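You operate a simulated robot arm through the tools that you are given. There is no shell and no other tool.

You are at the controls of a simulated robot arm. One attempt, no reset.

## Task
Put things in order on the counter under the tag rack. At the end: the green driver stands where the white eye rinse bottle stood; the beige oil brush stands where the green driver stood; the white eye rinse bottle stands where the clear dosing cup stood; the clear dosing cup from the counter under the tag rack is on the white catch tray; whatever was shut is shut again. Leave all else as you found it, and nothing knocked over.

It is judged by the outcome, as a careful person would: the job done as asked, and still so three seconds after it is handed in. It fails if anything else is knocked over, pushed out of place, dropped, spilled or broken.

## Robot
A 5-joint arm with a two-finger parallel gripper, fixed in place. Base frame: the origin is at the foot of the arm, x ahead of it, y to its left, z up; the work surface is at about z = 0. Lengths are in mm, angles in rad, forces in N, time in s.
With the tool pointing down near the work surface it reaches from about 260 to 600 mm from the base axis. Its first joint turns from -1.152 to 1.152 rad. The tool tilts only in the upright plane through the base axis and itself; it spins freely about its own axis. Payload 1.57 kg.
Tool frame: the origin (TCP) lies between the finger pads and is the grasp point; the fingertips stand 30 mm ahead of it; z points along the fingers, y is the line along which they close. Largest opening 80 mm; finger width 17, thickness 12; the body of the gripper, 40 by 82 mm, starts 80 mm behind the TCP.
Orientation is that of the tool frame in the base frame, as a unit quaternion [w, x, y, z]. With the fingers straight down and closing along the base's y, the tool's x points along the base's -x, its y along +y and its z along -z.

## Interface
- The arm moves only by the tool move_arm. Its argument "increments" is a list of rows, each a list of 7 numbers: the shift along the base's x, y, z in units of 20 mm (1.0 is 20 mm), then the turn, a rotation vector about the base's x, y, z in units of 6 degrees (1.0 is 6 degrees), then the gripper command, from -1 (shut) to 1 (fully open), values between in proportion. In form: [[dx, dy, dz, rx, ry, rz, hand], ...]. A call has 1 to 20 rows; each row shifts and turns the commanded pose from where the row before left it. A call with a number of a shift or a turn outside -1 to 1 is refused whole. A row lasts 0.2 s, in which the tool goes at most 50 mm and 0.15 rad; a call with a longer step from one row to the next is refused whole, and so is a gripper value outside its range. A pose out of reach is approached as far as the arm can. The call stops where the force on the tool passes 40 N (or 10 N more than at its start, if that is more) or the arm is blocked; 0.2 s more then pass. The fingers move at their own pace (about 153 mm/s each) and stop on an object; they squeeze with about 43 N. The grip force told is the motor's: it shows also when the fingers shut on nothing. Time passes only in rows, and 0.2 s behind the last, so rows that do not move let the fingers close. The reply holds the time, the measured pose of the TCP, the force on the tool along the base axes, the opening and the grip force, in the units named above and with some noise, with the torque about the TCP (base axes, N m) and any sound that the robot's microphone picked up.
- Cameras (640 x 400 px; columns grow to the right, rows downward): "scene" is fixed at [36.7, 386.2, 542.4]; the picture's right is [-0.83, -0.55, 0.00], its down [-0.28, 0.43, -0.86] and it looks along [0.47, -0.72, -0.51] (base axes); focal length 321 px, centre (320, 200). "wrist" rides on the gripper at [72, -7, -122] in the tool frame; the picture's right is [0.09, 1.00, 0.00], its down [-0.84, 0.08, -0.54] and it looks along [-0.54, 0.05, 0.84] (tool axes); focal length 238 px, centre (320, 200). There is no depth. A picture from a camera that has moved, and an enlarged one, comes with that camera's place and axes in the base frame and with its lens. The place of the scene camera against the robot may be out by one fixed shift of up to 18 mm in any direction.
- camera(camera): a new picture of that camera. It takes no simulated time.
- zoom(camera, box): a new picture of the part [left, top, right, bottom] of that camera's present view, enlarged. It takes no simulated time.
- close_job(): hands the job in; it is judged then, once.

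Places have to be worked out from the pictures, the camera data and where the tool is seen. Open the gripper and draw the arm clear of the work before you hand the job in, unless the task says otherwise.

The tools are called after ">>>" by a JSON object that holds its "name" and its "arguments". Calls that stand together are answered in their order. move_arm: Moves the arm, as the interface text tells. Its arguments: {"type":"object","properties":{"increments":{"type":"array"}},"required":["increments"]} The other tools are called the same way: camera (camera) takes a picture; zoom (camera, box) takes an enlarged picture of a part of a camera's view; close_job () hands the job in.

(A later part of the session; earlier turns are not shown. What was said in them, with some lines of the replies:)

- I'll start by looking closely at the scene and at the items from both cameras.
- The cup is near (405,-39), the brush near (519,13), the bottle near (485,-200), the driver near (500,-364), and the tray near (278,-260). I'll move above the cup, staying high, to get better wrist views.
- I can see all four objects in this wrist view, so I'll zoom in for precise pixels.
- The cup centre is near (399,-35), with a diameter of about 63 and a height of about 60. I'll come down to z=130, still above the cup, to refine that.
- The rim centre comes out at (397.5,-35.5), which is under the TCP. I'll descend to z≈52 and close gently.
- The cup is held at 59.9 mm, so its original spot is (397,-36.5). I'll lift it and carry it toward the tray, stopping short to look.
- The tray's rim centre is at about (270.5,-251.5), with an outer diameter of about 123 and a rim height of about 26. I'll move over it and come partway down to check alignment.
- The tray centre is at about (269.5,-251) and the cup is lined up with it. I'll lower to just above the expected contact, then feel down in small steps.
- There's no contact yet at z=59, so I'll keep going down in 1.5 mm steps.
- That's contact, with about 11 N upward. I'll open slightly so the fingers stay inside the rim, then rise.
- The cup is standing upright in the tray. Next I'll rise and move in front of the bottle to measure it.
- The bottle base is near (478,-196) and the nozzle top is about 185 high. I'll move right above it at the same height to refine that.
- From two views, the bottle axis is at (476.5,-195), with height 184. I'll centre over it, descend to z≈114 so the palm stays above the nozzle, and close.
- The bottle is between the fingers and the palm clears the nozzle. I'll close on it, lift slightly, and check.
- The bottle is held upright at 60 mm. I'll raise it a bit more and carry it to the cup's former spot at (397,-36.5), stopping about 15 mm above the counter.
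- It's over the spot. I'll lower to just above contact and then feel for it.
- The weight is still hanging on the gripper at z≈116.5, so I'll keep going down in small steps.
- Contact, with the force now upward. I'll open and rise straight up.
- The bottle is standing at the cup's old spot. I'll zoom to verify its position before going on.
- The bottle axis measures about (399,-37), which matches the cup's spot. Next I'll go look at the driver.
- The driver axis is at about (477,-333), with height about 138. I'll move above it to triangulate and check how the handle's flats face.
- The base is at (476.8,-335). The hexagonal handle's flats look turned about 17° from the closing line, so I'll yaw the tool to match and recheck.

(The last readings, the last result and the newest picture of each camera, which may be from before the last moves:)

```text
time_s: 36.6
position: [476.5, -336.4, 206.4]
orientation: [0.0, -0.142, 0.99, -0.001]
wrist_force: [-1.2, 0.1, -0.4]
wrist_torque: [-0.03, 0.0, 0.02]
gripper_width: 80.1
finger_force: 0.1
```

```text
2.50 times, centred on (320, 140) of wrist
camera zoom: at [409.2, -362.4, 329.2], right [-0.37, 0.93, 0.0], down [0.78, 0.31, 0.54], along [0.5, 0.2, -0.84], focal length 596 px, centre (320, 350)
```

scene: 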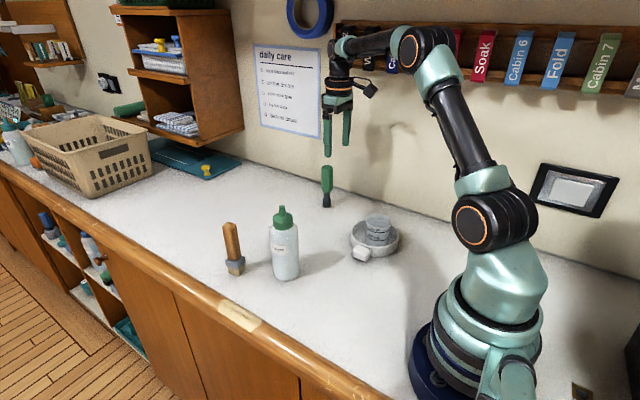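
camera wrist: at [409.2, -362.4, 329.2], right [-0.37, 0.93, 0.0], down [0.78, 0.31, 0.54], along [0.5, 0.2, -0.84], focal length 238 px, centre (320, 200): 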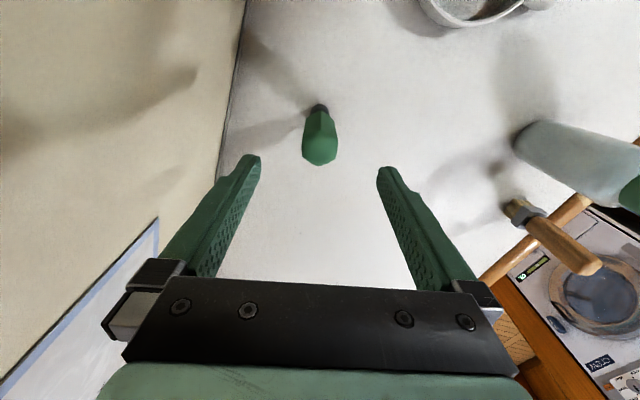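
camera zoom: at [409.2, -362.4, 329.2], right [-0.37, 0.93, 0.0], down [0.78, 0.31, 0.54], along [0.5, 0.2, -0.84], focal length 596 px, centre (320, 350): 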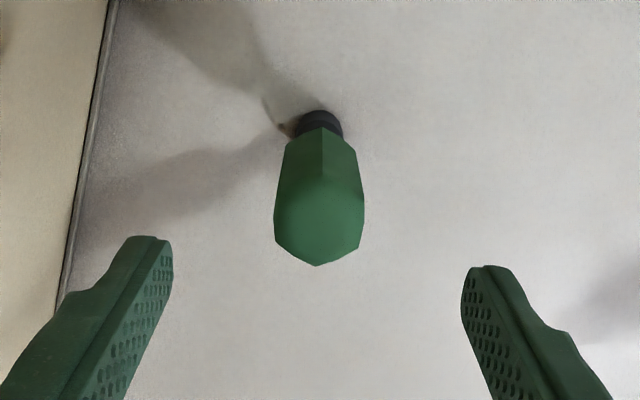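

The flats now line up with the fingers, and the base centre (476.5,-336) matches the TCP. I'll descend to z≈95 and close.

>>> {"name": "move_arm", "arguments": {"increments": [[0, 0, -0.9, 0, 0, 0, 1], [0, 0, -0.9, 0, 0, 0, 1], [0, 0, -0.9, 0, 0, 0, 1], [0, 0, -0.9, 0, 0, 0, 1], [0, 0, -0.9, 0, 0, 0, 1], [0, 0, -0.9, 0, 0, 0, 1], [0, 0, -0.2, 0, 0, 0, 1], [0, 0, 0, 0, 0, 0, 1]]}}

>>> {"name": "camera", "arguments": {"camera": "wrist"}}

>>> {"name": "zoom", "arguments": {"camera": "scene", "box": [270, 100, 390, 220]}}

```text
time_s: 38.4
position: [476.4, -336.7, 95.5]
orientation: [0.001, -0.142, 0.99, 0.0]
wrist_force: [-0.1, 0.3, -0.1]
wrist_torque: [-0.02, 0.0, 0.0]
gripper_width: 79.9
finger_force: 0.0
```

```text
taken
camera wrist: at [408.7, -362.8, 216.8], right [-0.37, 0.93, 0.0], down [0.78, 0.31, 0.54], along [0.5, 0.2, -0.84], focal length 238 px, centre (320, 200)
```

wrist: 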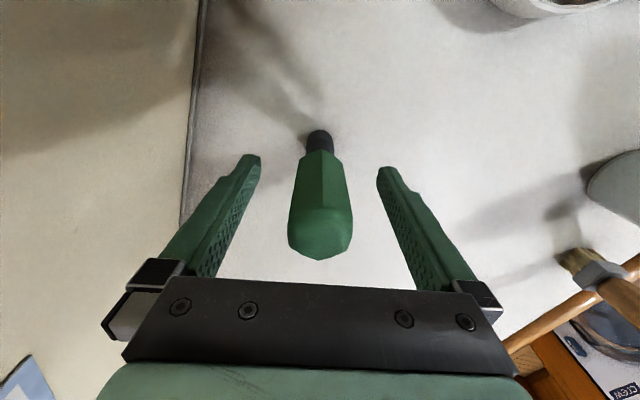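

```text
3.33 times, centred on (330, 160) of scene
camera zoom: at [36.7, 386.2, 542.4], right [-0.83, -0.55, 0.0], down [-0.28, 0.43, -0.86], along [0.47, -0.72, -0.51], focal length 1071 px, centre (287, 333)
```

zoom: 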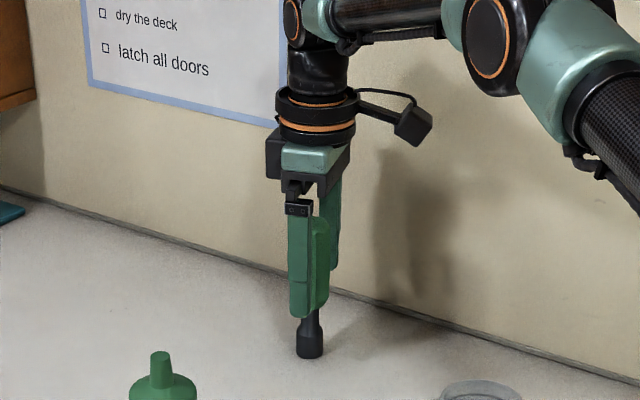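

The handle is centred, so I'll close in stages.

>>> {"name": "move_arm", "arguments": {"increments": [[0, 0, 0, 0, 0, 0, 0.4], [0, 0, 0, 0, 0, 0, 0.1], [0, 0, 0, 0, 0, 0, -0.1], [0, 0, 0, 0, 0, 0, -0.3], [0, 0, 0, 0, 0, 0, -0.5], [0, 0, 0, 0, 0, 0, -0.5]]}}

>>> {"name": "move_arm", "arguments": {"increments": [[0, 0, 0.3, 0, 0, 0, -0.5], [0, 0, 0.6, 0, 0, 0, -0.5], [0, 0, 0, 0, 0, 0, -0.5]]}}

>>> {"name": "camera", "arguments": {"camera": "wrist"}}

>>> {"name": "zoom", "arguments": {"camera": "scene", "box": [270, 100, 390, 220]}}

```text
time_s: 39.8
position: [476.2, -336.7, 95.5]
orientation: [0.0, -0.14, 0.99, 0.0]
wrist_force: [-0.5, -0.2, 0.3]
wrist_torque: [-0.02, 0.06, -0.02]
gripper_width: 32.6
finger_force: 41.2
```

```text
time_s: 40.6
position: [477.4, -335.8, 113.4]
orientation: [0.001, -0.141, 0.99, 0.0]
wrist_force: [-0.4, 0.1, -1.0]
wrist_torque: [0.02, 0.03, 0.02]
gripper_width: 32.8
finger_force: 41.0
```

```text
taken
camera wrist: at [409.0, -362.9, 235.1], right [-0.37, 0.93, 0.0], down [0.78, 0.31, 0.54], along [0.5, 0.2, -0.84], focal length 238 px, centre (320, 200)
```

wrist: 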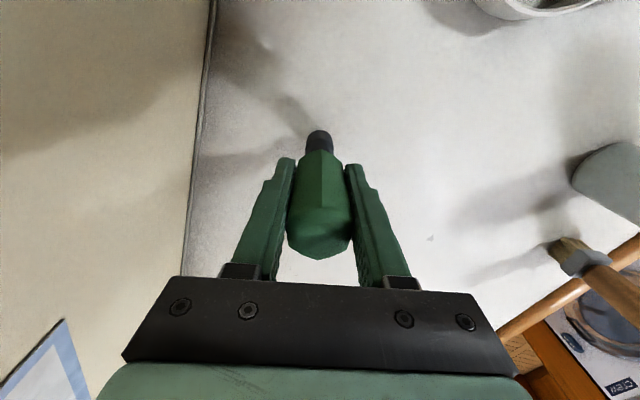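

```text
3.33 times, centred on (330, 160) of scene
camera zoom: at [36.7, 386.2, 542.4], right [-0.83, -0.55, 0.0], down [-0.28, 0.43, -0.86], along [0.47, -0.72, -0.51], focal length 1071 px, centre (287, 333)
```

zoom: 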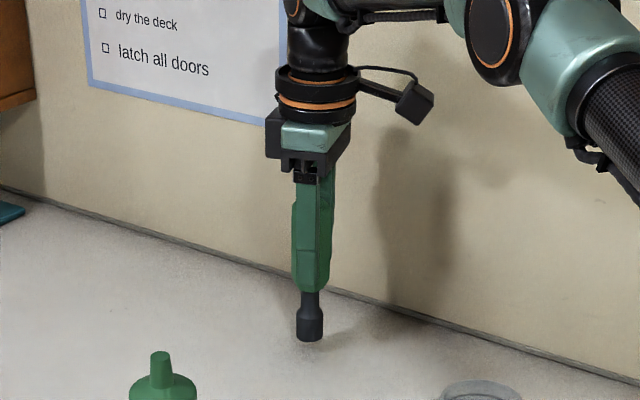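

The driver is held at 32.7 mm and hanging vertical, so its spot was about (476.6,-336.2). I'll carry it to the bottle's former spot (476.5,-195) and lower it close.

>>> {"name": "move_arm", "arguments": {"increments": [[0, 0, 0.4, 0, 0, 0, -0.5], [0, 0.784, 0, 0, 0, 0, -0.5], [0, 0.784, 0, 0, 0, 0, -0.5], [0, 0.784, 0, 0, 0, 0, -0.5], [0, 0.784, 0, 0, 0, 0, -0.5], [0, 0.784, 0, 0, 0, 0, -0.5], [0, 0.784, 0, 0, 0, 0, -0.5], [0, 0.784, 0, 0, 0, 0, -0.5], [0, 0.784, 0, 0, 0, 0, -0.5], [0, 0.784, 0, 0, 0, 0, -0.5], [0, 0, -0.6, 0, 0, 0, -0.5], [0, 0, -0.45, 0, 0, 0, -0.5], [0, 0, 0, 0, 0, 0, -0.5]]}}

>>> {"name": "camera", "arguments": {"camera": "wrist"}}

>>> {"name": "zoom", "arguments": {"camera": "scene", "box": [200, 140, 420, 300]}}

```text
time_s: 43.4
position: [474.0, -194.7, 99.4]
orientation: [0.0, -0.141, 0.99, 0.0]
wrist_force: [0.6, -0.5, -1.4]
wrist_torque: [-0.01, 0.01, -0.02]
gripper_width: 32.6
finger_force: 41.0
```

```text
taken
camera wrist: at [407.6, -220.9, 221.6], right [-0.37, 0.93, 0.0], down [0.78, 0.31, 0.54], along [0.5, 0.2, -0.84], focal length 238 px, centre (320, 200)
```

wrist: 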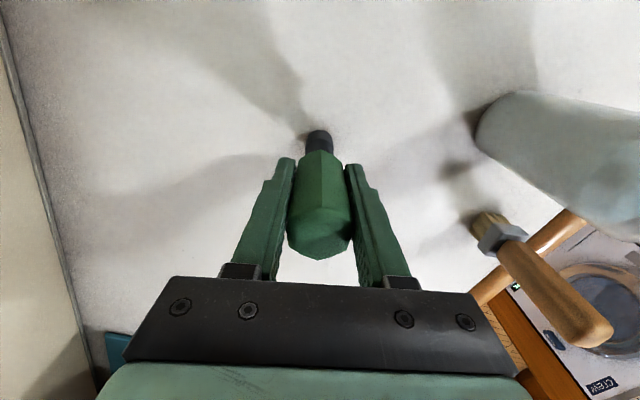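

```text
2.50 times, centred on (310, 220) of scene
camera zoom: at [36.7, 386.2, 542.4], right [-0.83, -0.55, 0.0], down [-0.28, 0.43, -0.86], along [0.47, -0.72, -0.51], focal length 803 px, centre (345, 150)
```

zoom: 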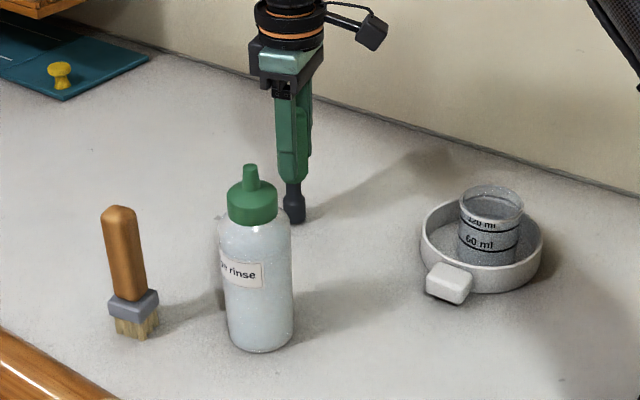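

It's nearly over the spot, with about 4 mm of height left. I'll feel down in small steps.

>>> {"name": "move_arm", "arguments": {"increments": [[0.04, 0, -0.1, 0, 0, 0, -0.5], [0, 0, 0, 0, 0, 0, -0.5]]}}

>>> {"name": "move_arm", "arguments": {"increments": [[0, 0, -0.05, 0, 0, 0, -0.5], [0, 0, 0, 0, 0, 0, -0.5]]}}

```text
time_s: 44.0
position: [476.3, -195.0, 98.5]
orientation: [0.001, -0.141, 0.99, 0.0]
wrist_force: [0.5, -0.5, -0.7]
wrist_torque: [0.02, -0.04, 0.02]
gripper_width: 32.7
finger_force: 41.1
```

```text
time_s: 44.6
position: [477.9, -195.2, 98.4]
orientation: [0.0, -0.141, 0.99, 0.0]
wrist_force: [-0.2, 0.6, -1.6]
wrist_torque: [0.0, -0.02, 0.0]
gripper_width: 32.8
finger_force: 40.7
```

No contact yet, so I'll continue.

>>> {"name": "move_arm", "arguments": {"increments": [[0, 0, -0.06, 0, 0, 0, -0.5], [0, 0, 0, 0, 0, 0, -0.5]]}}

>>> {"name": "move_arm", "arguments": {"increments": [[0, 0, -0.05, 0, 0, 0, -0.5], [0, 0, 0, 0, 0, 0, -0.5]]}}

```text
time_s: 45.2
position: [476.5, -194.3, 95.3]
orientation: [0.0, -0.141, 0.99, 0.0]
wrist_force: [1.0, -0.5, -1.1]
wrist_torque: [0.0, -0.02, -0.01]
gripper_width: 32.7
finger_force: 40.4
```

```text
time_s: 45.8
position: [476.6, -194.6, 97.5]
orientation: [0.0, -0.14, 0.99, 0.0]
wrist_force: [0.0, -0.2, -0.1]
wrist_torque: [-0.01, 0.01, 0.04]
gripper_width: 32.8
finger_force: 41.1
```

>>> {"name": "move_arm", "arguments": {"increments": [[0, 0, -0.05, 0, 0, 0, -0.5], [0, 0, 0, 0, 0, 0, -0.5]]}}

```text
time_s: 46.4
position: [476.8, -194.6, 95.9]
orientation: [0.001, -0.141, 0.99, 0.0]
wrist_force: [-4.8, 2.7, 15.6]
wrist_torque: [0.19, 0.57, 0.02]
gripper_width: 32.5
finger_force: 41.4
```

That's firm contact at 15.6 N. I'll ease up slightly, open, and check that it stands before rising.

>>> {"name": "move_arm", "arguments": {"increments": [[0, 0, 0.04, 0, 0, 0, -0.5], [0, 0, 0, 0, 0, 0, -0.1], [0, 0, 0, 0, 0, 0, 0.3], [0, 0, 0, 0, 0, 0, 1], [0, 0, 0, 0, 0, 0, 1]]}}

>>> {"name": "camera", "arguments": {"camera": "wrist"}}

>>> {"name": "zoom", "arguments": {"camera": "scene", "box": [200, 140, 420, 300]}}

```text
time_s: 47.6
position: [476.0, -195.0, 95.9]
orientation: [-0.001, -0.141, 0.99, 0.001]
wrist_force: [-0.6, 1.0, 0.7]
wrist_torque: [0.0, 0.01, 0.0]
gripper_width: 80.2
finger_force: 0.0
```

```text
taken
camera wrist: at [409.1, -221.3, 217.1], right [-0.37, 0.93, 0.0], down [0.78, 0.31, 0.54], along [0.5, 0.2, -0.84], focal length 238 px, centre (320, 200)
```

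wrist: 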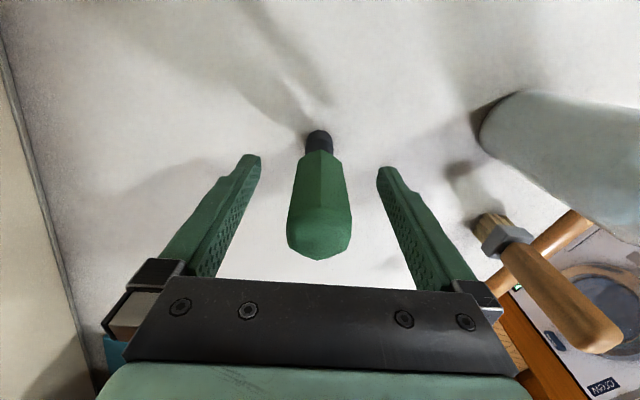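

```text
2.50 times, centred on (310, 220) of scene
camera zoom: at [36.7, 386.2, 542.4], right [-0.83, -0.55, 0.0], down [-0.28, 0.43, -0.86], along [0.47, -0.72, -0.51], focal length 803 px, centre (345, 150)
```

zoom: 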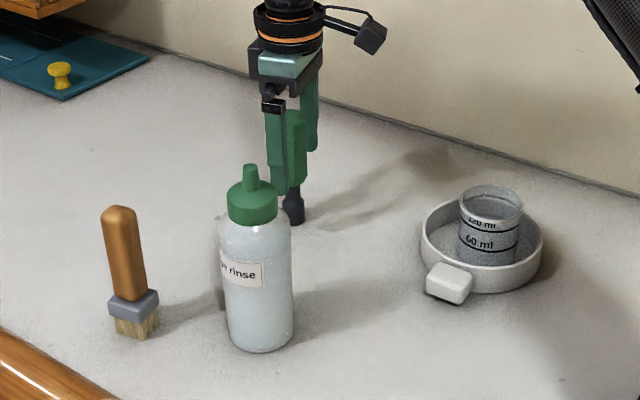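

The driver stands on the bottle's old spot. I'll rise straight up and go view the brush, taking the yaw back out on the way.

>>> {"name": "move_arm", "arguments": {"increments": [[0, 0, 0.5, 0, 0, 0, 1], [0, 0, 0.9, 0, 0, 0, 1], [0, 0, 0.9, 0, 0, 0, 1], [0, 0, 0.9, 0, 0, 0, 1], [0, 0, 0.9, 0, 0, 0, 1], [0, 0, 0.9, 0, 0, 0, 1], [0, 0, 0.9, 0, 0, 0, 1], [0, 0, 0.9, 0, 0, 0, 1], [-0.18, 0.975, 0, 0, 0, -0.27, 1], [-0.18, 0.975, 0, 0, 0, -0.27, 1], [-0.18, 0.975, 0, 0, 0, -0.27, 1], [-0.18, 0.975, 0, 0, 0, -0.27, 1], [-0.18, 0.975, 0, 0, 0, -0.27, 1], [-0.18, 0.975, 0, 0, 0, -0.27, 1], [-0.18, 0.975, 0, 0, 0, -0.27, 1], [-0.18, 0.975, 0, 0, 0, -0.27, 1], [-0.18, 0.975, 0, 0, 0, -0.27, 1], [-0.18, 0.975, 0, 0, 0, -0.27, 1], [0, 0, 0, 0, 0, 0, 1]]}}

>>> {"name": "camera", "arguments": {"camera": "wrist"}}

>>> {"name": "zoom", "arguments": {"camera": "wrist", "box": [230, 60, 430, 260]}}

>>> {"name": "camera", "arguments": {"camera": "scene"}}

```text
time_s: 51.6
position: [441.4, 1.3, 230.8]
orientation: [0.0, 0.0, 1.0, 0.0]
wrist_force: [0.6, -0.4, -0.7]
wrist_torque: [0.0, 0.02, 0.0]
gripper_width: 80.0
finger_force: 0.1
```

```text
taken
camera wrist: at [369.0, -5.5, 352.1], right [-0.09, 1.0, 0.0], down [0.84, 0.08, 0.54], along [0.54, 0.05, -0.84], focal length 238 px, centre (320, 200)
```

wrist: 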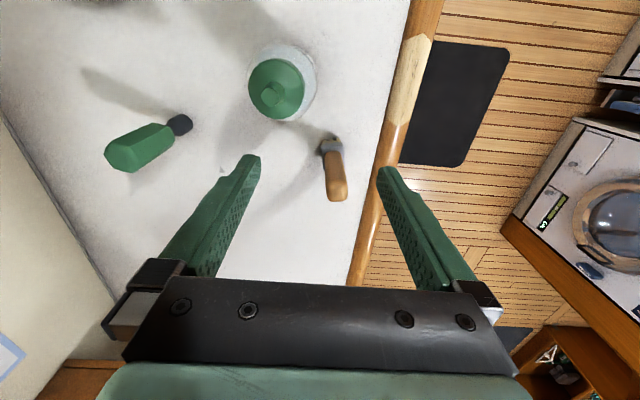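

```text
2.00 times, centred on (330, 160) of wrist
camera zoom: at [369.0, -5.5, 352.1], right [-0.09, 1.0, 0.0], down [0.84, 0.08, 0.54], along [0.54, 0.05, -0.84], focal length 477 px, centre (300, 280)
```

zoom: 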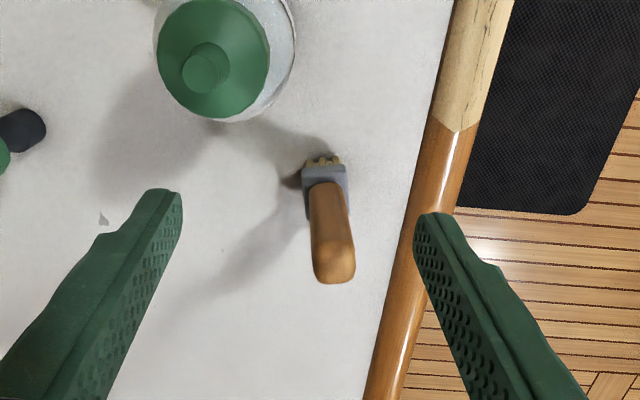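

```text
taken
```

scene: 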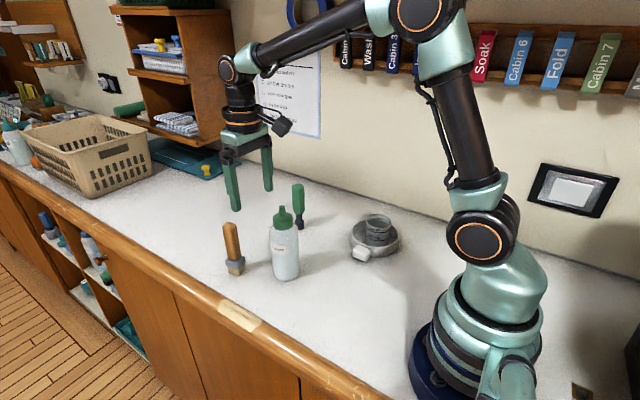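

The brush top is near (490,22.6). I'll move directly above it to triangulate and see its orientation.

>>> {"name": "move_arm", "arguments": {"increments": [[0.83, 0.35, -0.3, 0, 0, 0, 1], [0.83, 0.35, -0.3, 0, 0, 0, 1], [0.83, 0.35, -0.3, 0, 0, 0, 1], [0, 0, 0, 0, 0, 0, 1]]}}

>>> {"name": "camera", "arguments": {"camera": "wrist"}}

>>> {"name": "zoom", "arguments": {"camera": "wrist", "box": [240, 60, 400, 220]}}

>>> {"name": "zoom", "arguments": {"camera": "scene", "box": [180, 180, 320, 300]}}

```text
time_s: 52.6
position: [491.4, 22.8, 214.0]
orientation: [0.0, 0.0, 1.0, 0.0]
wrist_force: [0.2, 0.6, 0.5]
wrist_torque: [0.01, -0.01, 0.0]
gripper_width: 80.2
finger_force: 0.0
```

```text
taken
camera wrist: at [419.6, 15.0, 334.7], right [-0.09, 1.0, 0.0], down [0.84, 0.08, 0.54], along [0.54, 0.05, -0.84], focal length 238 px, centre (320, 200)
```

wrist: 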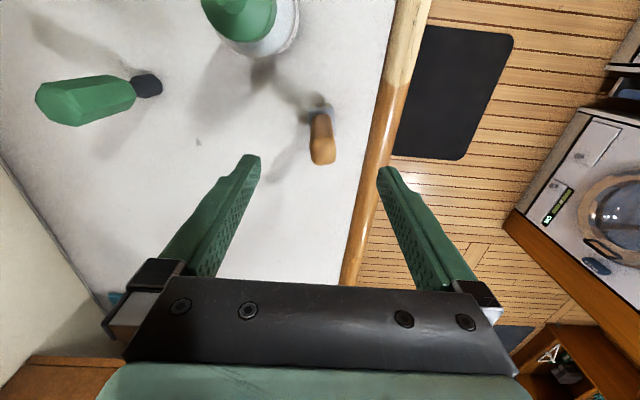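

```text
2.50 times, centred on (320, 140) of wrist
camera zoom: at [419.6, 15.0, 334.7], right [-0.09, 1.0, 0.0], down [0.84, 0.08, 0.54], along [0.54, 0.05, -0.84], focal length 596 px, centre (320, 350)
```

zoom: 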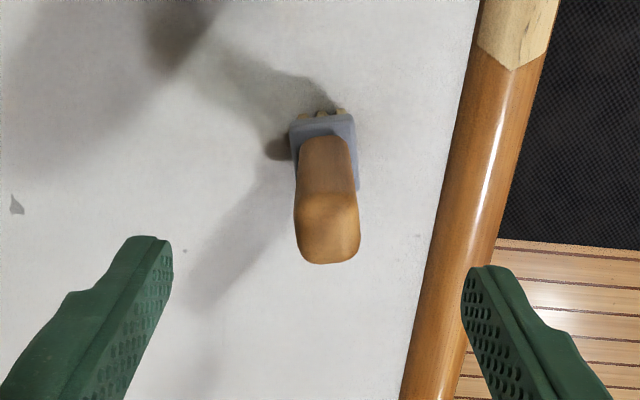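

```text
3.33 times, centred on (250, 240) of scene
camera zoom: at [36.7, 386.2, 542.4], right [-0.83, -0.55, 0.0], down [-0.28, 0.43, -0.86], along [0.47, -0.72, -0.51], focal length 1071 px, centre (553, 67)
```

zoom: 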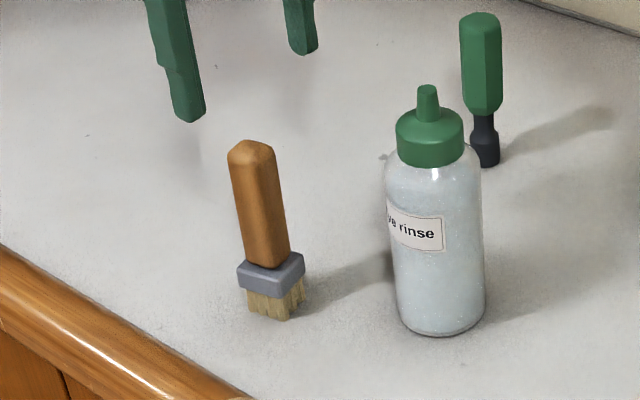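

The brush axis is at about (495.5,23.5), and it's yawed about 14° like the driver was. I'll yaw the tool to match, centre over it, and re-image.

>>> {"name": "move_arm", "arguments": {"increments": [[0.1, 0.03, 0, 0, 0, 0.8, 1], [0.1, 0, 0, 0, 0, 0.8, 1], [0, 0, 0, 0, 0, 0.8, 1], [0, 0, 0, 0, 0, 0, 1]]}}

>>> {"name": "camera", "arguments": {"camera": "wrist"}}

>>> {"name": "zoom", "arguments": {"camera": "wrist", "box": [240, 60, 400, 220]}}

```text
time_s: 53.6
position: [495.1, 22.2, 212.2]
orientation: [0.0, -0.126, 0.992, -0.001]
wrist_force: [-0.2, 0.5, 0.1]
wrist_torque: [-0.04, -0.04, 0.02]
gripper_width: 80.0
finger_force: 0.1
```

```text
taken
camera wrist: at [426.3, -2.6, 334.9], right [-0.34, 0.94, 0.0], down [0.79, 0.28, 0.54], along [0.51, 0.18, -0.84], focal length 238 px, centre (320, 200)
```

wrist: 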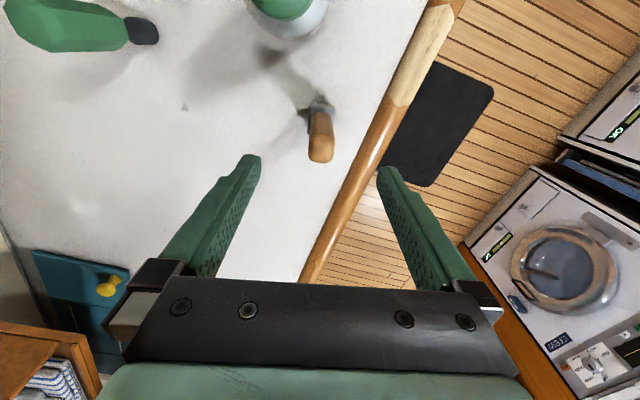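

```text
2.50 times, centred on (320, 140) of wrist
camera zoom: at [426.3, -2.6, 334.9], right [-0.34, 0.94, 0.0], down [0.79, 0.28, 0.54], along [0.51, 0.18, -0.84], focal length 596 px, centre (320, 350)
```

zoom: 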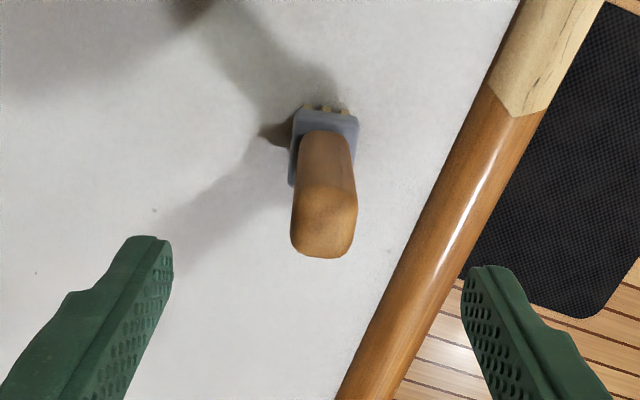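

The brush is aligned and its centre is at about (496,24). I'll shift about 2 mm, descend to z≈100, and look before closing.

>>> {"name": "move_arm", "arguments": {"increments": [[0.05, 0.09, -0.8, 0, 0, 0, 1], [0, 0, -0.9, 0, 0, 0, 1], [0, 0, -0.9, 0, 0, 0, 1], [0, 0, -0.9, 0, 0, 0, 1], [0, 0, -0.9, 0, 0, 0, 1], [0, 0, -0.9, 0, 0, 0, 1], [0, 0, -0.3, 0, 0, 0, 1], [0, 0, 0, 0, 0, 0, 1]]}}

>>> {"name": "camera", "arguments": {"camera": "wrist"}}

>>> {"name": "zoom", "arguments": {"camera": "scene", "box": [180, 180, 320, 300]}}

```text
time_s: 55.4
position: [496.1, 23.2, 101.4]
orientation: [0.0, -0.125, 0.992, 0.0]
wrist_force: [-0.2, 0.3, 0.1]
wrist_torque: [0.04, -0.01, -0.01]
gripper_width: 80.1
finger_force: 0.1
```

```text
taken
camera wrist: at [426.9, -0.8, 222.9], right [-0.34, 0.94, 0.0], down [0.79, 0.28, 0.54], along [0.51, 0.18, -0.84], focal length 238 px, centre (320, 200)
```

wrist: 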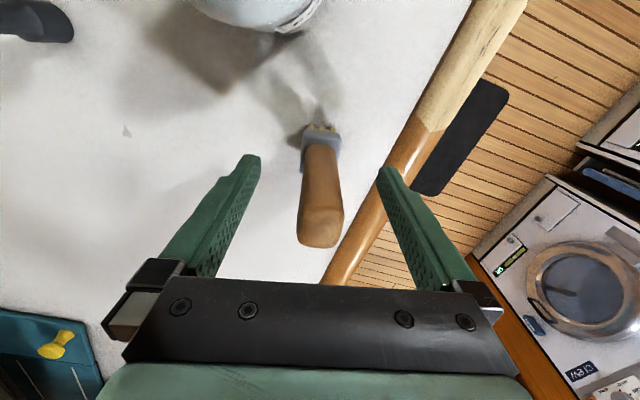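

```text
3.33 times, centred on (250, 240) of scene
camera zoom: at [36.7, 386.2, 542.4], right [-0.83, -0.55, 0.0], down [-0.28, 0.43, -0.86], along [0.47, -0.72, -0.51], focal length 1071 px, centre (553, 67)
```

zoom: 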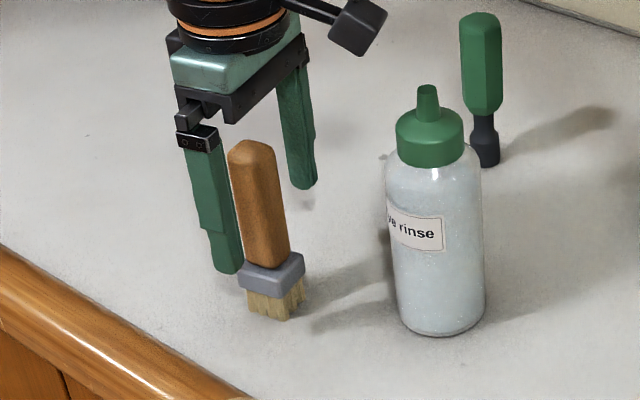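

The handle is centred laterally, so I'll close in stages and lift a little.

>>> {"name": "move_arm", "arguments": {"increments": [[0, 0, 0, 0, 0, 0, 0.4], [0, 0, 0, 0, 0, 0, 0.0], [0, 0, 0, 0, 0, 0, -0.2], [0, 0, 0, 0, 0, 0, -0.4], [0, 0, 0, 0, 0, 0, -0.6], [0, 0, 0, 0, 0, 0, -0.8], [0, 0, 0, 0, 0, 0, -0.8]]}}

>>> {"name": "move_arm", "arguments": {"increments": [[0, 0, 0.3, 0, 0, 0, -0.8], [0, 0, 0.6, 0, 0, 0, -0.8], [0, 0, 0, 0, 0, 0, -0.8]]}}

>>> {"name": "camera", "arguments": {"camera": "wrist"}}

>>> {"name": "zoom", "arguments": {"camera": "scene", "box": [180, 180, 320, 300]}}

```text
time_s: 57.0
position: [494.6, 24.5, 101.7]
orientation: [0.0, -0.126, 0.992, 0.0]
wrist_force: [-0.6, 0.0, 0.5]
wrist_torque: [0.05, 0.02, 0.0]
gripper_width: 23.4
finger_force: 35.4
```

```text
time_s: 57.8
position: [496.1, 23.9, 119.2]
orientation: [0.0, -0.126, 0.992, 0.0]
wrist_force: [0.4, 0.3, -1.0]
wrist_torque: [0.03, -0.02, -0.02]
gripper_width: 23.3
finger_force: 35.8
```

```text
taken
camera wrist: at [427.1, -0.6, 240.6], right [-0.34, 0.94, 0.0], down [0.79, 0.28, 0.54], along [0.51, 0.18, -0.84], focal length 238 px, centre (320, 200)
```

wrist: 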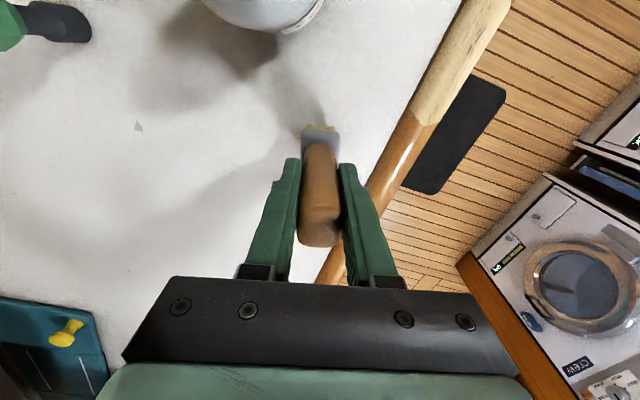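

```text
3.33 times, centred on (250, 240) of scene
camera zoom: at [36.7, 386.2, 542.4], right [-0.83, -0.55, 0.0], down [-0.28, 0.43, -0.86], along [0.47, -0.72, -0.51], focal length 1071 px, centre (553, 67)
```

zoom: 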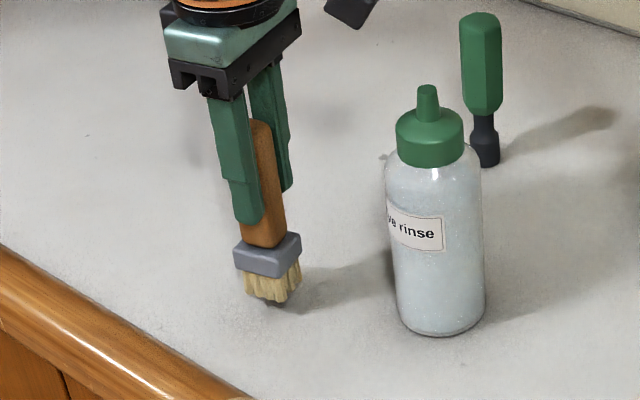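

The brush is held at 23.3 mm. The driver's new spot lies on the straight line, so I'll lift to z≈265, which keeps the brush's bottom well above the driver's top, and cross over.

>>> {"name": "move_arm", "arguments": {"increments": [[0, 0, 0.9, 0, 0, 0, -0.8], [0, 0, 0.9, 0, 0, 0, -0.8], [0, 0, 0.9, 0, 0, 0, -0.8], [0, 0, 0.9, 0, 0, 0, -0.8], [0, 0, 0.9, 0, 0, 0, -0.8], [0, 0, 0.9, 0, 0, 0, -0.8], [0, 0, 0.9, 0, 0, 0, -0.8], [0, 0, 0.98, 0, 0, 0, -0.8], [-0.047, -0.9, 0, 0, 0, 0, -0.8], [-0.047, -0.9, 0, 0, 0, 0, -0.8], [-0.047, -0.9, 0, 0, 0, 0, -0.8], [-0.047, -0.9, 0, 0, 0, 0, -0.8], [-0.047, -0.9, 0, 0, 0, 0, -0.8], [-0.047, -0.9, 0, 0, 0, 0, -0.8], [0, 0, 0, 0, 0, 0, -0.8]]}}

>>> {"name": "camera", "arguments": {"camera": "scene"}}

>>> {"name": "camera", "arguments": {"camera": "wrist"}}

```text
time_s: 61.0
position: [489.2, -83.9, 265.7]
orientation: [0.0, -0.124, 0.992, 0.0]
wrist_force: [-0.1, 0.9, -0.7]
wrist_torque: [-0.02, -0.03, -0.03]
gripper_width: 23.3
finger_force: 35.4
```

```text
taken
```

scene: 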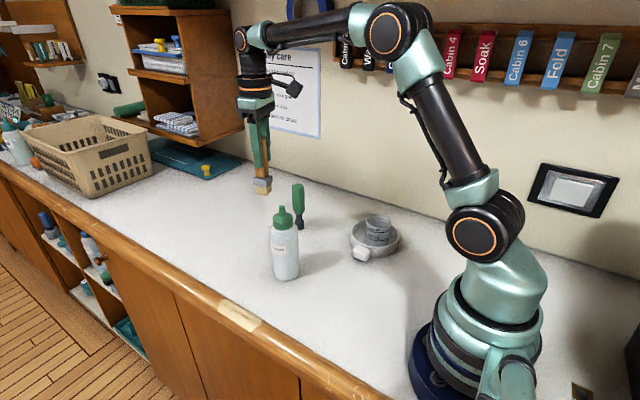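

```text
taken
camera wrist: at [421.3, -109.1, 386.0], right [-0.34, 0.94, 0.0], down [0.79, 0.28, 0.54], along [0.51, 0.18, -0.84], focal length 238 px, centre (320, 200)
```

wrist: 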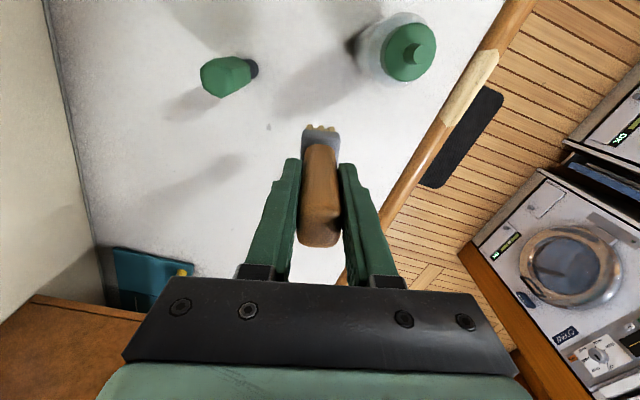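

It's clear with plenty of height, so I'll continue over to the driver's former spot.

>>> {"name": "move_arm", "arguments": {"increments": [[-0.045, -0.9, 0, 0, 0, 0, -0.8], [-0.045, -0.9, 0, 0, 0, 0, -0.8], [-0.045, -0.9, 0, 0, 0, 0, -0.8], [-0.045, -0.9, 0, 0, 0, 0, -0.8], [-0.045, -0.9, 0, 0, 0, 0, -0.8], [-0.045, -0.9, 0, 0, 0, 0, -0.8], [-0.045, -0.9, 0, 0, 0, 0, -0.8], [-0.045, -0.9, 0, 0, 0, 0, -0.8], [-0.045, -0.9, 0, 0, 0, 0, -0.8], [-0.045, -0.9, 0, 0, 0, 0, -0.8], [-0.045, -0.9, 0, 0, 0, 0, -0.8], [-0.045, -0.9, 0, 0, 0, 0, -0.8], [-0.045, -0.9, 0, 0, 0, 0, -0.8], [-0.045, -0.9, 0, 0, 0, 0, -0.8], [0, 0, 0, 0, 0, 0, -0.8]]}}

>>> {"name": "zoom", "arguments": {"camera": "wrist", "box": [240, 80, 400, 260]}}

>>> {"name": "camera", "arguments": {"camera": "scene"}}

```text
time_s: 64.2
position: [466.3, -330.6, 259.9]
orientation: [0.0, -0.125, 0.992, 0.0]
wrist_force: [-0.5, -0.7, 0.4]
wrist_torque: [0.04, -0.02, -0.01]
gripper_width: 23.2
finger_force: 35.4
out of reach, approached as far as the arm can: row 13, 14
```

```text
2.22 times, centred on (320, 170) of wrist
camera zoom: at [399.0, -355.2, 381.9], right [-0.34, 0.94, 0.0], down [0.79, 0.28, 0.54], along [0.51, 0.18, -0.84], focal length 530 px, centre (320, 267)
```

zoom: 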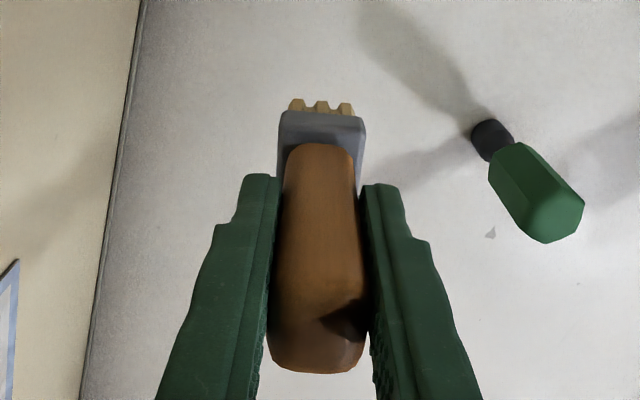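

```text
taken
```

scene: 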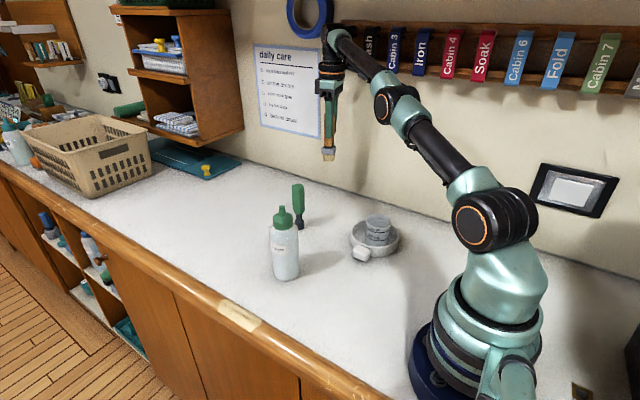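

The target is just past the arm's reach at this height, so I'll descend. At lower z it comes back within reach, as it did for the driver.

>>> {"name": "move_arm", "arguments": {"increments": [[0, 0, -0.8, 0, 0, 0, -0.8], [0, 0, -0.8, 0, 0, 0, -0.8], [0, 0, -0.8, 0, 0, 0, -0.8], [0, 0, -0.8, 0, 0, 0, -0.8], [0, 0, 0, 0, 0, 0, -0.8]]}}

>>> {"name": "camera", "arguments": {"camera": "wrist"}}

```text
time_s: 65.4
position: [466.4, -328.9, 196.4]
orientation: [0.0, -0.125, 0.992, 0.0]
wrist_force: [-0.1, 0.6, 0.0]
wrist_torque: [-0.02, -0.01, 0.0]
gripper_width: 23.3
finger_force: 35.5
```

```text
taken
camera wrist: at [397.9, -353.3, 318.0], right [-0.34, 0.94, 0.0], down [0.79, 0.28, 0.54], along [0.51, 0.18, -0.84], focal length 238 px, centre (320, 200)
```

wrist: 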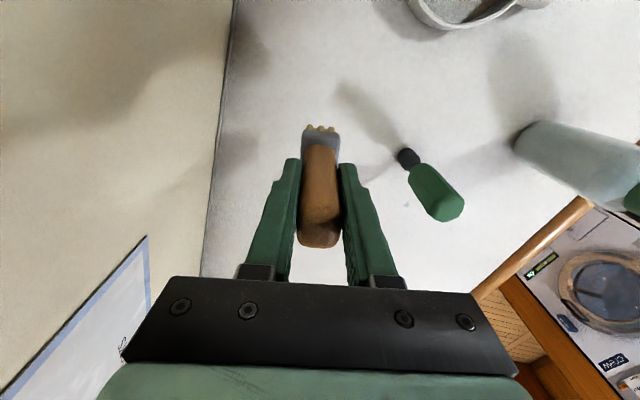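

The command was clamped at (466.4,-329.5), so I'll correct to (476.6,-336.2) and come down to about z=122.

>>> {"name": "move_arm", "arguments": {"increments": [[0.25, -0.17, -0.5, 0, 0, 0, -0.8], [0.26, -0.17, -0.5, 0, 0, 0, -0.8], [0, 0, -0.8, 0, 0, 0, -0.8], [0, 0, -0.8, 0, 0, 0, -0.8], [0, 0, -0.8, 0, 0, 0, -0.8], [0, 0, 0, 0, 0, 0, -0.8]]}}

>>> {"name": "camera", "arguments": {"camera": "wrist"}}

>>> {"name": "zoom", "arguments": {"camera": "scene", "box": [270, 100, 390, 220]}}

```text
time_s: 66.8
position: [477.1, -336.5, 127.6]
orientation: [0.0, -0.126, 0.992, 0.0]
wrist_force: [0.8, 0.0, -1.0]
wrist_torque: [0.02, 0.01, 0.0]
gripper_width: 23.4
finger_force: 35.5
```

```text
taken
camera wrist: at [408.6, -360.4, 249.2], right [-0.34, 0.94, 0.0], down [0.79, 0.28, 0.54], along [0.51, 0.18, -0.84], focal length 238 px, centre (320, 200)
```

wrist: 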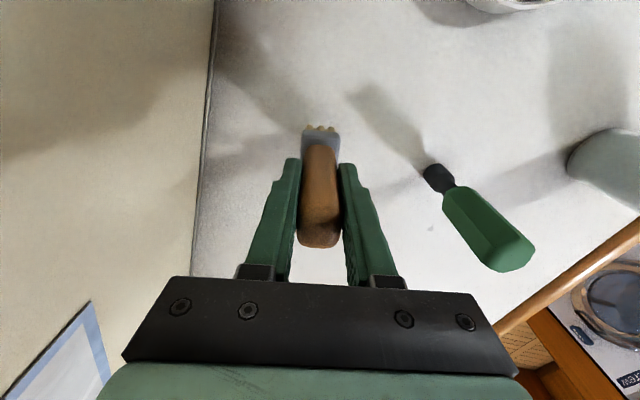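

```text
3.33 times, centred on (330, 160) of scene
camera zoom: at [36.7, 386.2, 542.4], right [-0.83, -0.55, 0.0], down [-0.28, 0.43, -0.86], along [0.47, -0.72, -0.51], focal length 1071 px, centre (287, 333)
```

zoom: 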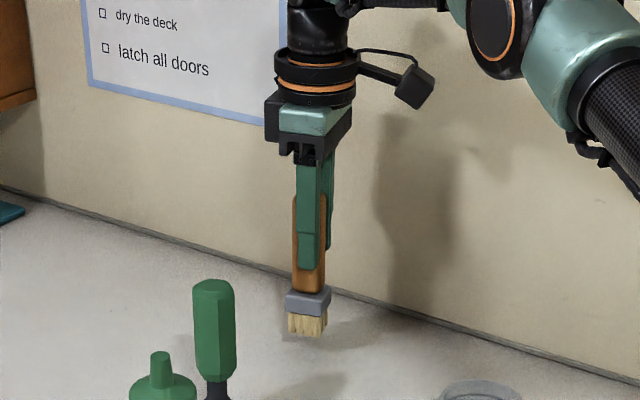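

The brush is over the driver's former spot, about 26 mm above the counter. I'll lower it to just above contact, then feel.

>>> {"name": "move_arm", "arguments": {"increments": [[0, 0, -0.6, 0, 0, 0, -0.8], [0, 0, -0.5, 0, 0, 0, -0.8], [0, 0, 0, 0, 0, 0, -0.8]]}}

>>> {"name": "move_arm", "arguments": {"increments": [[0, 0, -0.08, 0, 0, 0, -0.8], [0, 0, 0, 0, 0, 0, -0.8]]}}

>>> {"name": "move_arm", "arguments": {"increments": [[0, 0, -0.05, 0, 0, 0, -0.8], [0, 0, 0, 0, 0, 0, -0.8]]}}

```text
time_s: 67.6
position: [476.7, -336.4, 106.8]
orientation: [0.0, -0.126, 0.992, 0.0]
wrist_force: [0.9, 0.0, -0.7]
wrist_torque: [-0.01, -0.04, 0.04]
gripper_width: 23.4
finger_force: 35.6
```

```text
time_s: 68.2
position: [477.3, -335.5, 106.1]
orientation: [0.0, -0.125, 0.992, 0.0]
wrist_force: [0.0, -0.5, -1.0]
wrist_torque: [0.03, -0.03, -0.01]
gripper_width: 23.5
finger_force: 35.1
```

```text
time_s: 68.8
position: [476.9, -334.9, 105.0]
orientation: [0.0, -0.125, 0.992, 0.0]
wrist_force: [-0.7, 0.0, -1.1]
wrist_torque: [0.0, -0.04, -0.02]
gripper_width: 23.3
finger_force: 36.2
```

No contact yet at about z=104.5, so I'll continue in small steps.

>>> {"name": "move_arm", "arguments": {"increments": [[0, 0, -0.08, 0, 0, 0, -0.8], [0, 0, 0, 0, 0, 0, -0.8]]}}

>>> {"name": "move_arm", "arguments": {"increments": [[0, 0, -0.05, 0, 0, 0, -0.8], [0, 0, 0, 0, 0, 0, -0.8]]}}

```text
time_s: 69.4
position: [477.1, -336.5, 102.5]
orientation: [0.0, -0.125, 0.992, 0.0]
wrist_force: [0.4, 0.9, -0.2]
wrist_torque: [0.02, 0.03, 0.01]
gripper_width: 23.3
finger_force: 35.1
```

```text
time_s: 70.0
position: [476.6, -336.5, 101.7]
orientation: [0.0, -0.125, 0.992, 0.0]
wrist_force: [-0.1, 0.7, 1.4]
wrist_torque: [0.04, 0.03, 0.01]
gripper_width: 23.7
finger_force: 35.5
```

>>> {"name": "move_arm", "arguments": {"increments": [[0, 0, -0.03, 0, 0, 0, -0.8], [0, 0, 0, 0, 0, 0, -0.8]]}}

```text
time_s: 70.6
position: [477.6, -336.2, 101.8]
orientation: [-0.001, -0.125, 0.992, -0.002]
wrist_force: [-0.6, 2.8, 8.0]
wrist_torque: [0.24, 0.13, 0.03]
gripper_width: 23.2
finger_force: 35.5
```

Contact confirmed at 8 N. I'll open gently, then look before rising.

>>> {"name": "move_arm", "arguments": {"increments": [[0, 0, 0, 0, 0, 0, -0.4], [0, 0, 0, 0, 0, 0, 0], [0, 0, 0, 0, 0, 0, 0.6], [0, 0, 0, 0, 0, 0, 1], [0, 0, 0, 0, 0, 0, 1]]}}

>>> {"name": "camera", "arguments": {"camera": "wrist"}}

>>> {"name": "zoom", "arguments": {"camera": "scene", "box": [270, 100, 390, 220]}}

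```text
time_s: 71.8
position: [477.6, -336.7, 101.4]
orientation: [0.0, -0.125, 0.992, 0.0]
wrist_force: [0.1, 0.0, -0.3]
wrist_torque: [0.01, 0.03, -0.04]
gripper_width: 79.9
finger_force: 0.0
```

```text
taken
camera wrist: at [409.2, -360.8, 222.5], right [-0.34, 0.94, 0.0], down [0.79, 0.28, 0.54], along [0.51, 0.18, -0.84], focal length 238 px, centre (320, 200)
```

wrist: 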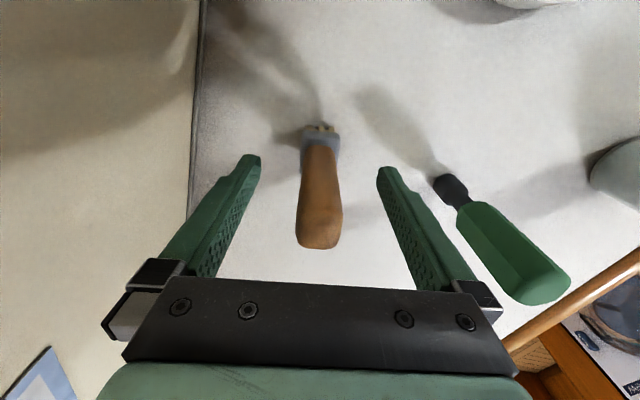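

```text
3.33 times, centred on (330, 160) of scene
camera zoom: at [36.7, 386.2, 542.4], right [-0.83, -0.55, 0.0], down [-0.28, 0.43, -0.86], along [0.47, -0.72, -0.51], focal length 1071 px, centre (287, 333)
```

zoom: 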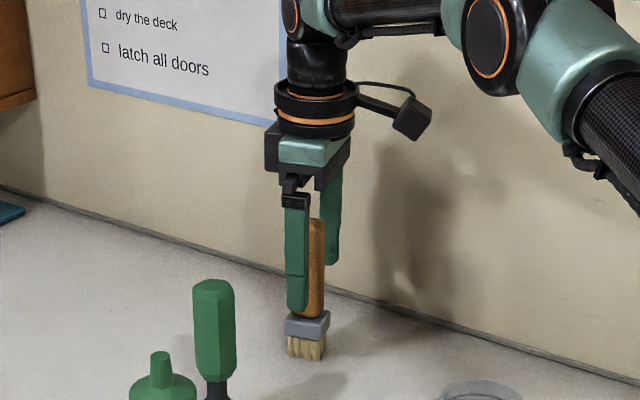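

The brush stands on the driver's former spot. I'll rise straight up and withdraw to near the start pose.

>>> {"name": "move_arm", "arguments": {"increments": [[0, 0, 0.5, 0, 0, 0, 1], [0, 0, 0.9, 0, 0, 0, 1], [0, 0, 0.9, 0, 0, 0, 1], [0, 0, 0.9, 0, 0, 0, 1], [0, 0, 0.9, 0, 0, 0, 1], [0, 0, 0.9, 0, 0, 0, 1], [-0.9, 0.85, 0.3, 0, 0, -0.24, 1], [-0.9, 0.85, 0.3, 0, 0, -0.24, 1], [-0.9, 0.85, 0.3, 0, 0, -0.24, 1], [-0.9, 0.85, 0.3, 0, 0, -0.24, 1], [-0.9, 0.85, 0.3, 0, 0, -0.24, 1], [-0.9, 0.85, 0.3, 0, 0, -0.24, 1], [-0.9, 0.85, 0.3, 0, 0, -0.24, 1], [-0.9, 0.85, 0.3, 0, 0, -0.24, 1], [-0.9, 0.85, 0.3, 0, 0, -0.24, 1], [-0.9, 0.85, 0.3, 0, 0, -0.24, 1], [-0.9, 0.85, 0.2, 0, 0, 0, 1], [0, 0, 0, 0, 0, 0, 1]]}}

>>> {"name": "camera", "arguments": {"camera": "scene"}}

>>> {"name": "camera", "arguments": {"camera": "wrist"}}

>>> {"name": "zoom", "arguments": {"camera": "scene", "box": [200, 140, 420, 300]}}

```text
time_s: 75.6
position: [281.1, -150.7, 264.7]
orientation: [0.0, 0.001, 1.0, 0.001]
wrist_force: [-0.1, -0.3, -0.4]
wrist_torque: [0.0, 0.01, 0.02]
gripper_width: 80.1
finger_force: 0.0
```

```text
taken
```

scene: 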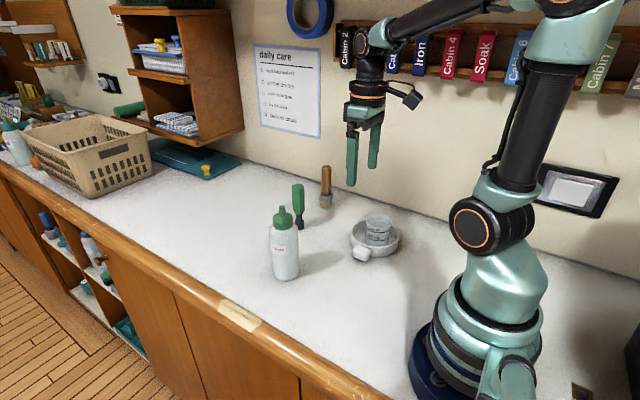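

```text
taken
camera wrist: at [208.9, -156.9, 385.8], right [-0.09, 1.0, 0.0], down [0.84, 0.08, 0.54], along [0.54, 0.05, -0.84], focal length 238 px, centre (320, 200)
```

wrist: 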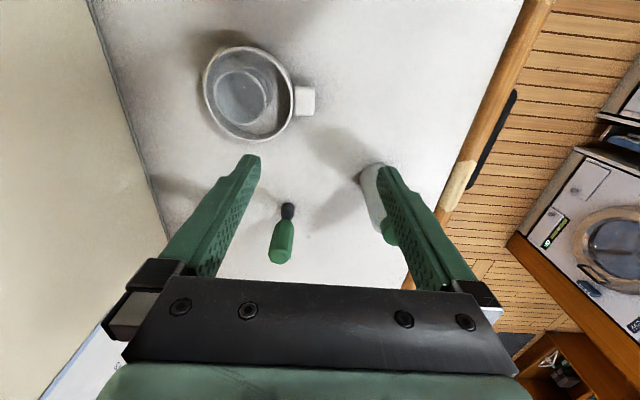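

```text
2.50 times, centred on (310, 220) of scene
camera zoom: at [36.7, 386.2, 542.4], right [-0.83, -0.55, 0.0], down [-0.28, 0.43, -0.86], along [0.47, -0.72, -0.51], focal length 803 px, centre (345, 150)
```

zoom: 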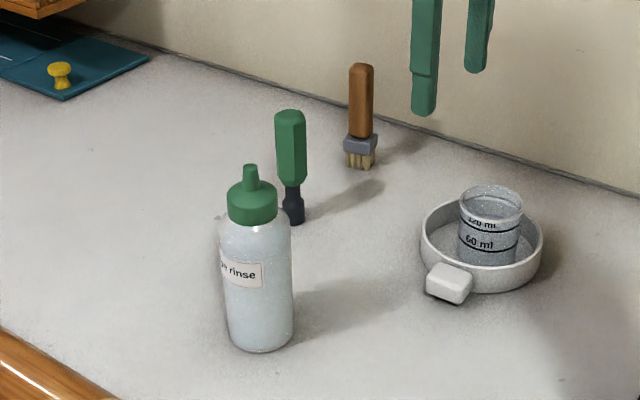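

All four items stand where they should: the cup in the tray, the bottle on the cup's spot, the driver on the bottle's spot, and the brush on the driver's spot. Nothing else has moved, nothing shut was opened, and the open gripper is clear of the work, so I'll hand the job in.

>>> {"name": "close_job", "arguments": {}}

```text
The job is handed in.
```

The job is handed in, and everything you asked for is in place. In the last pictures all four items stand upright:

- **Clear dosing cup:** on the white catch tray, roughly in its middle.
- **White eye rinse bottle:** where the cup stood, within about 2 mm.
- **Green driver:** where the bottle stood, within about 3 mm.
- **Beige oil brush:** where the driver stood, also within a few millimetres.

The tray did not move, nothing else was disturbed, and I opened nothing that had been shut. The arm finished with the gripper open, clear of the counter.
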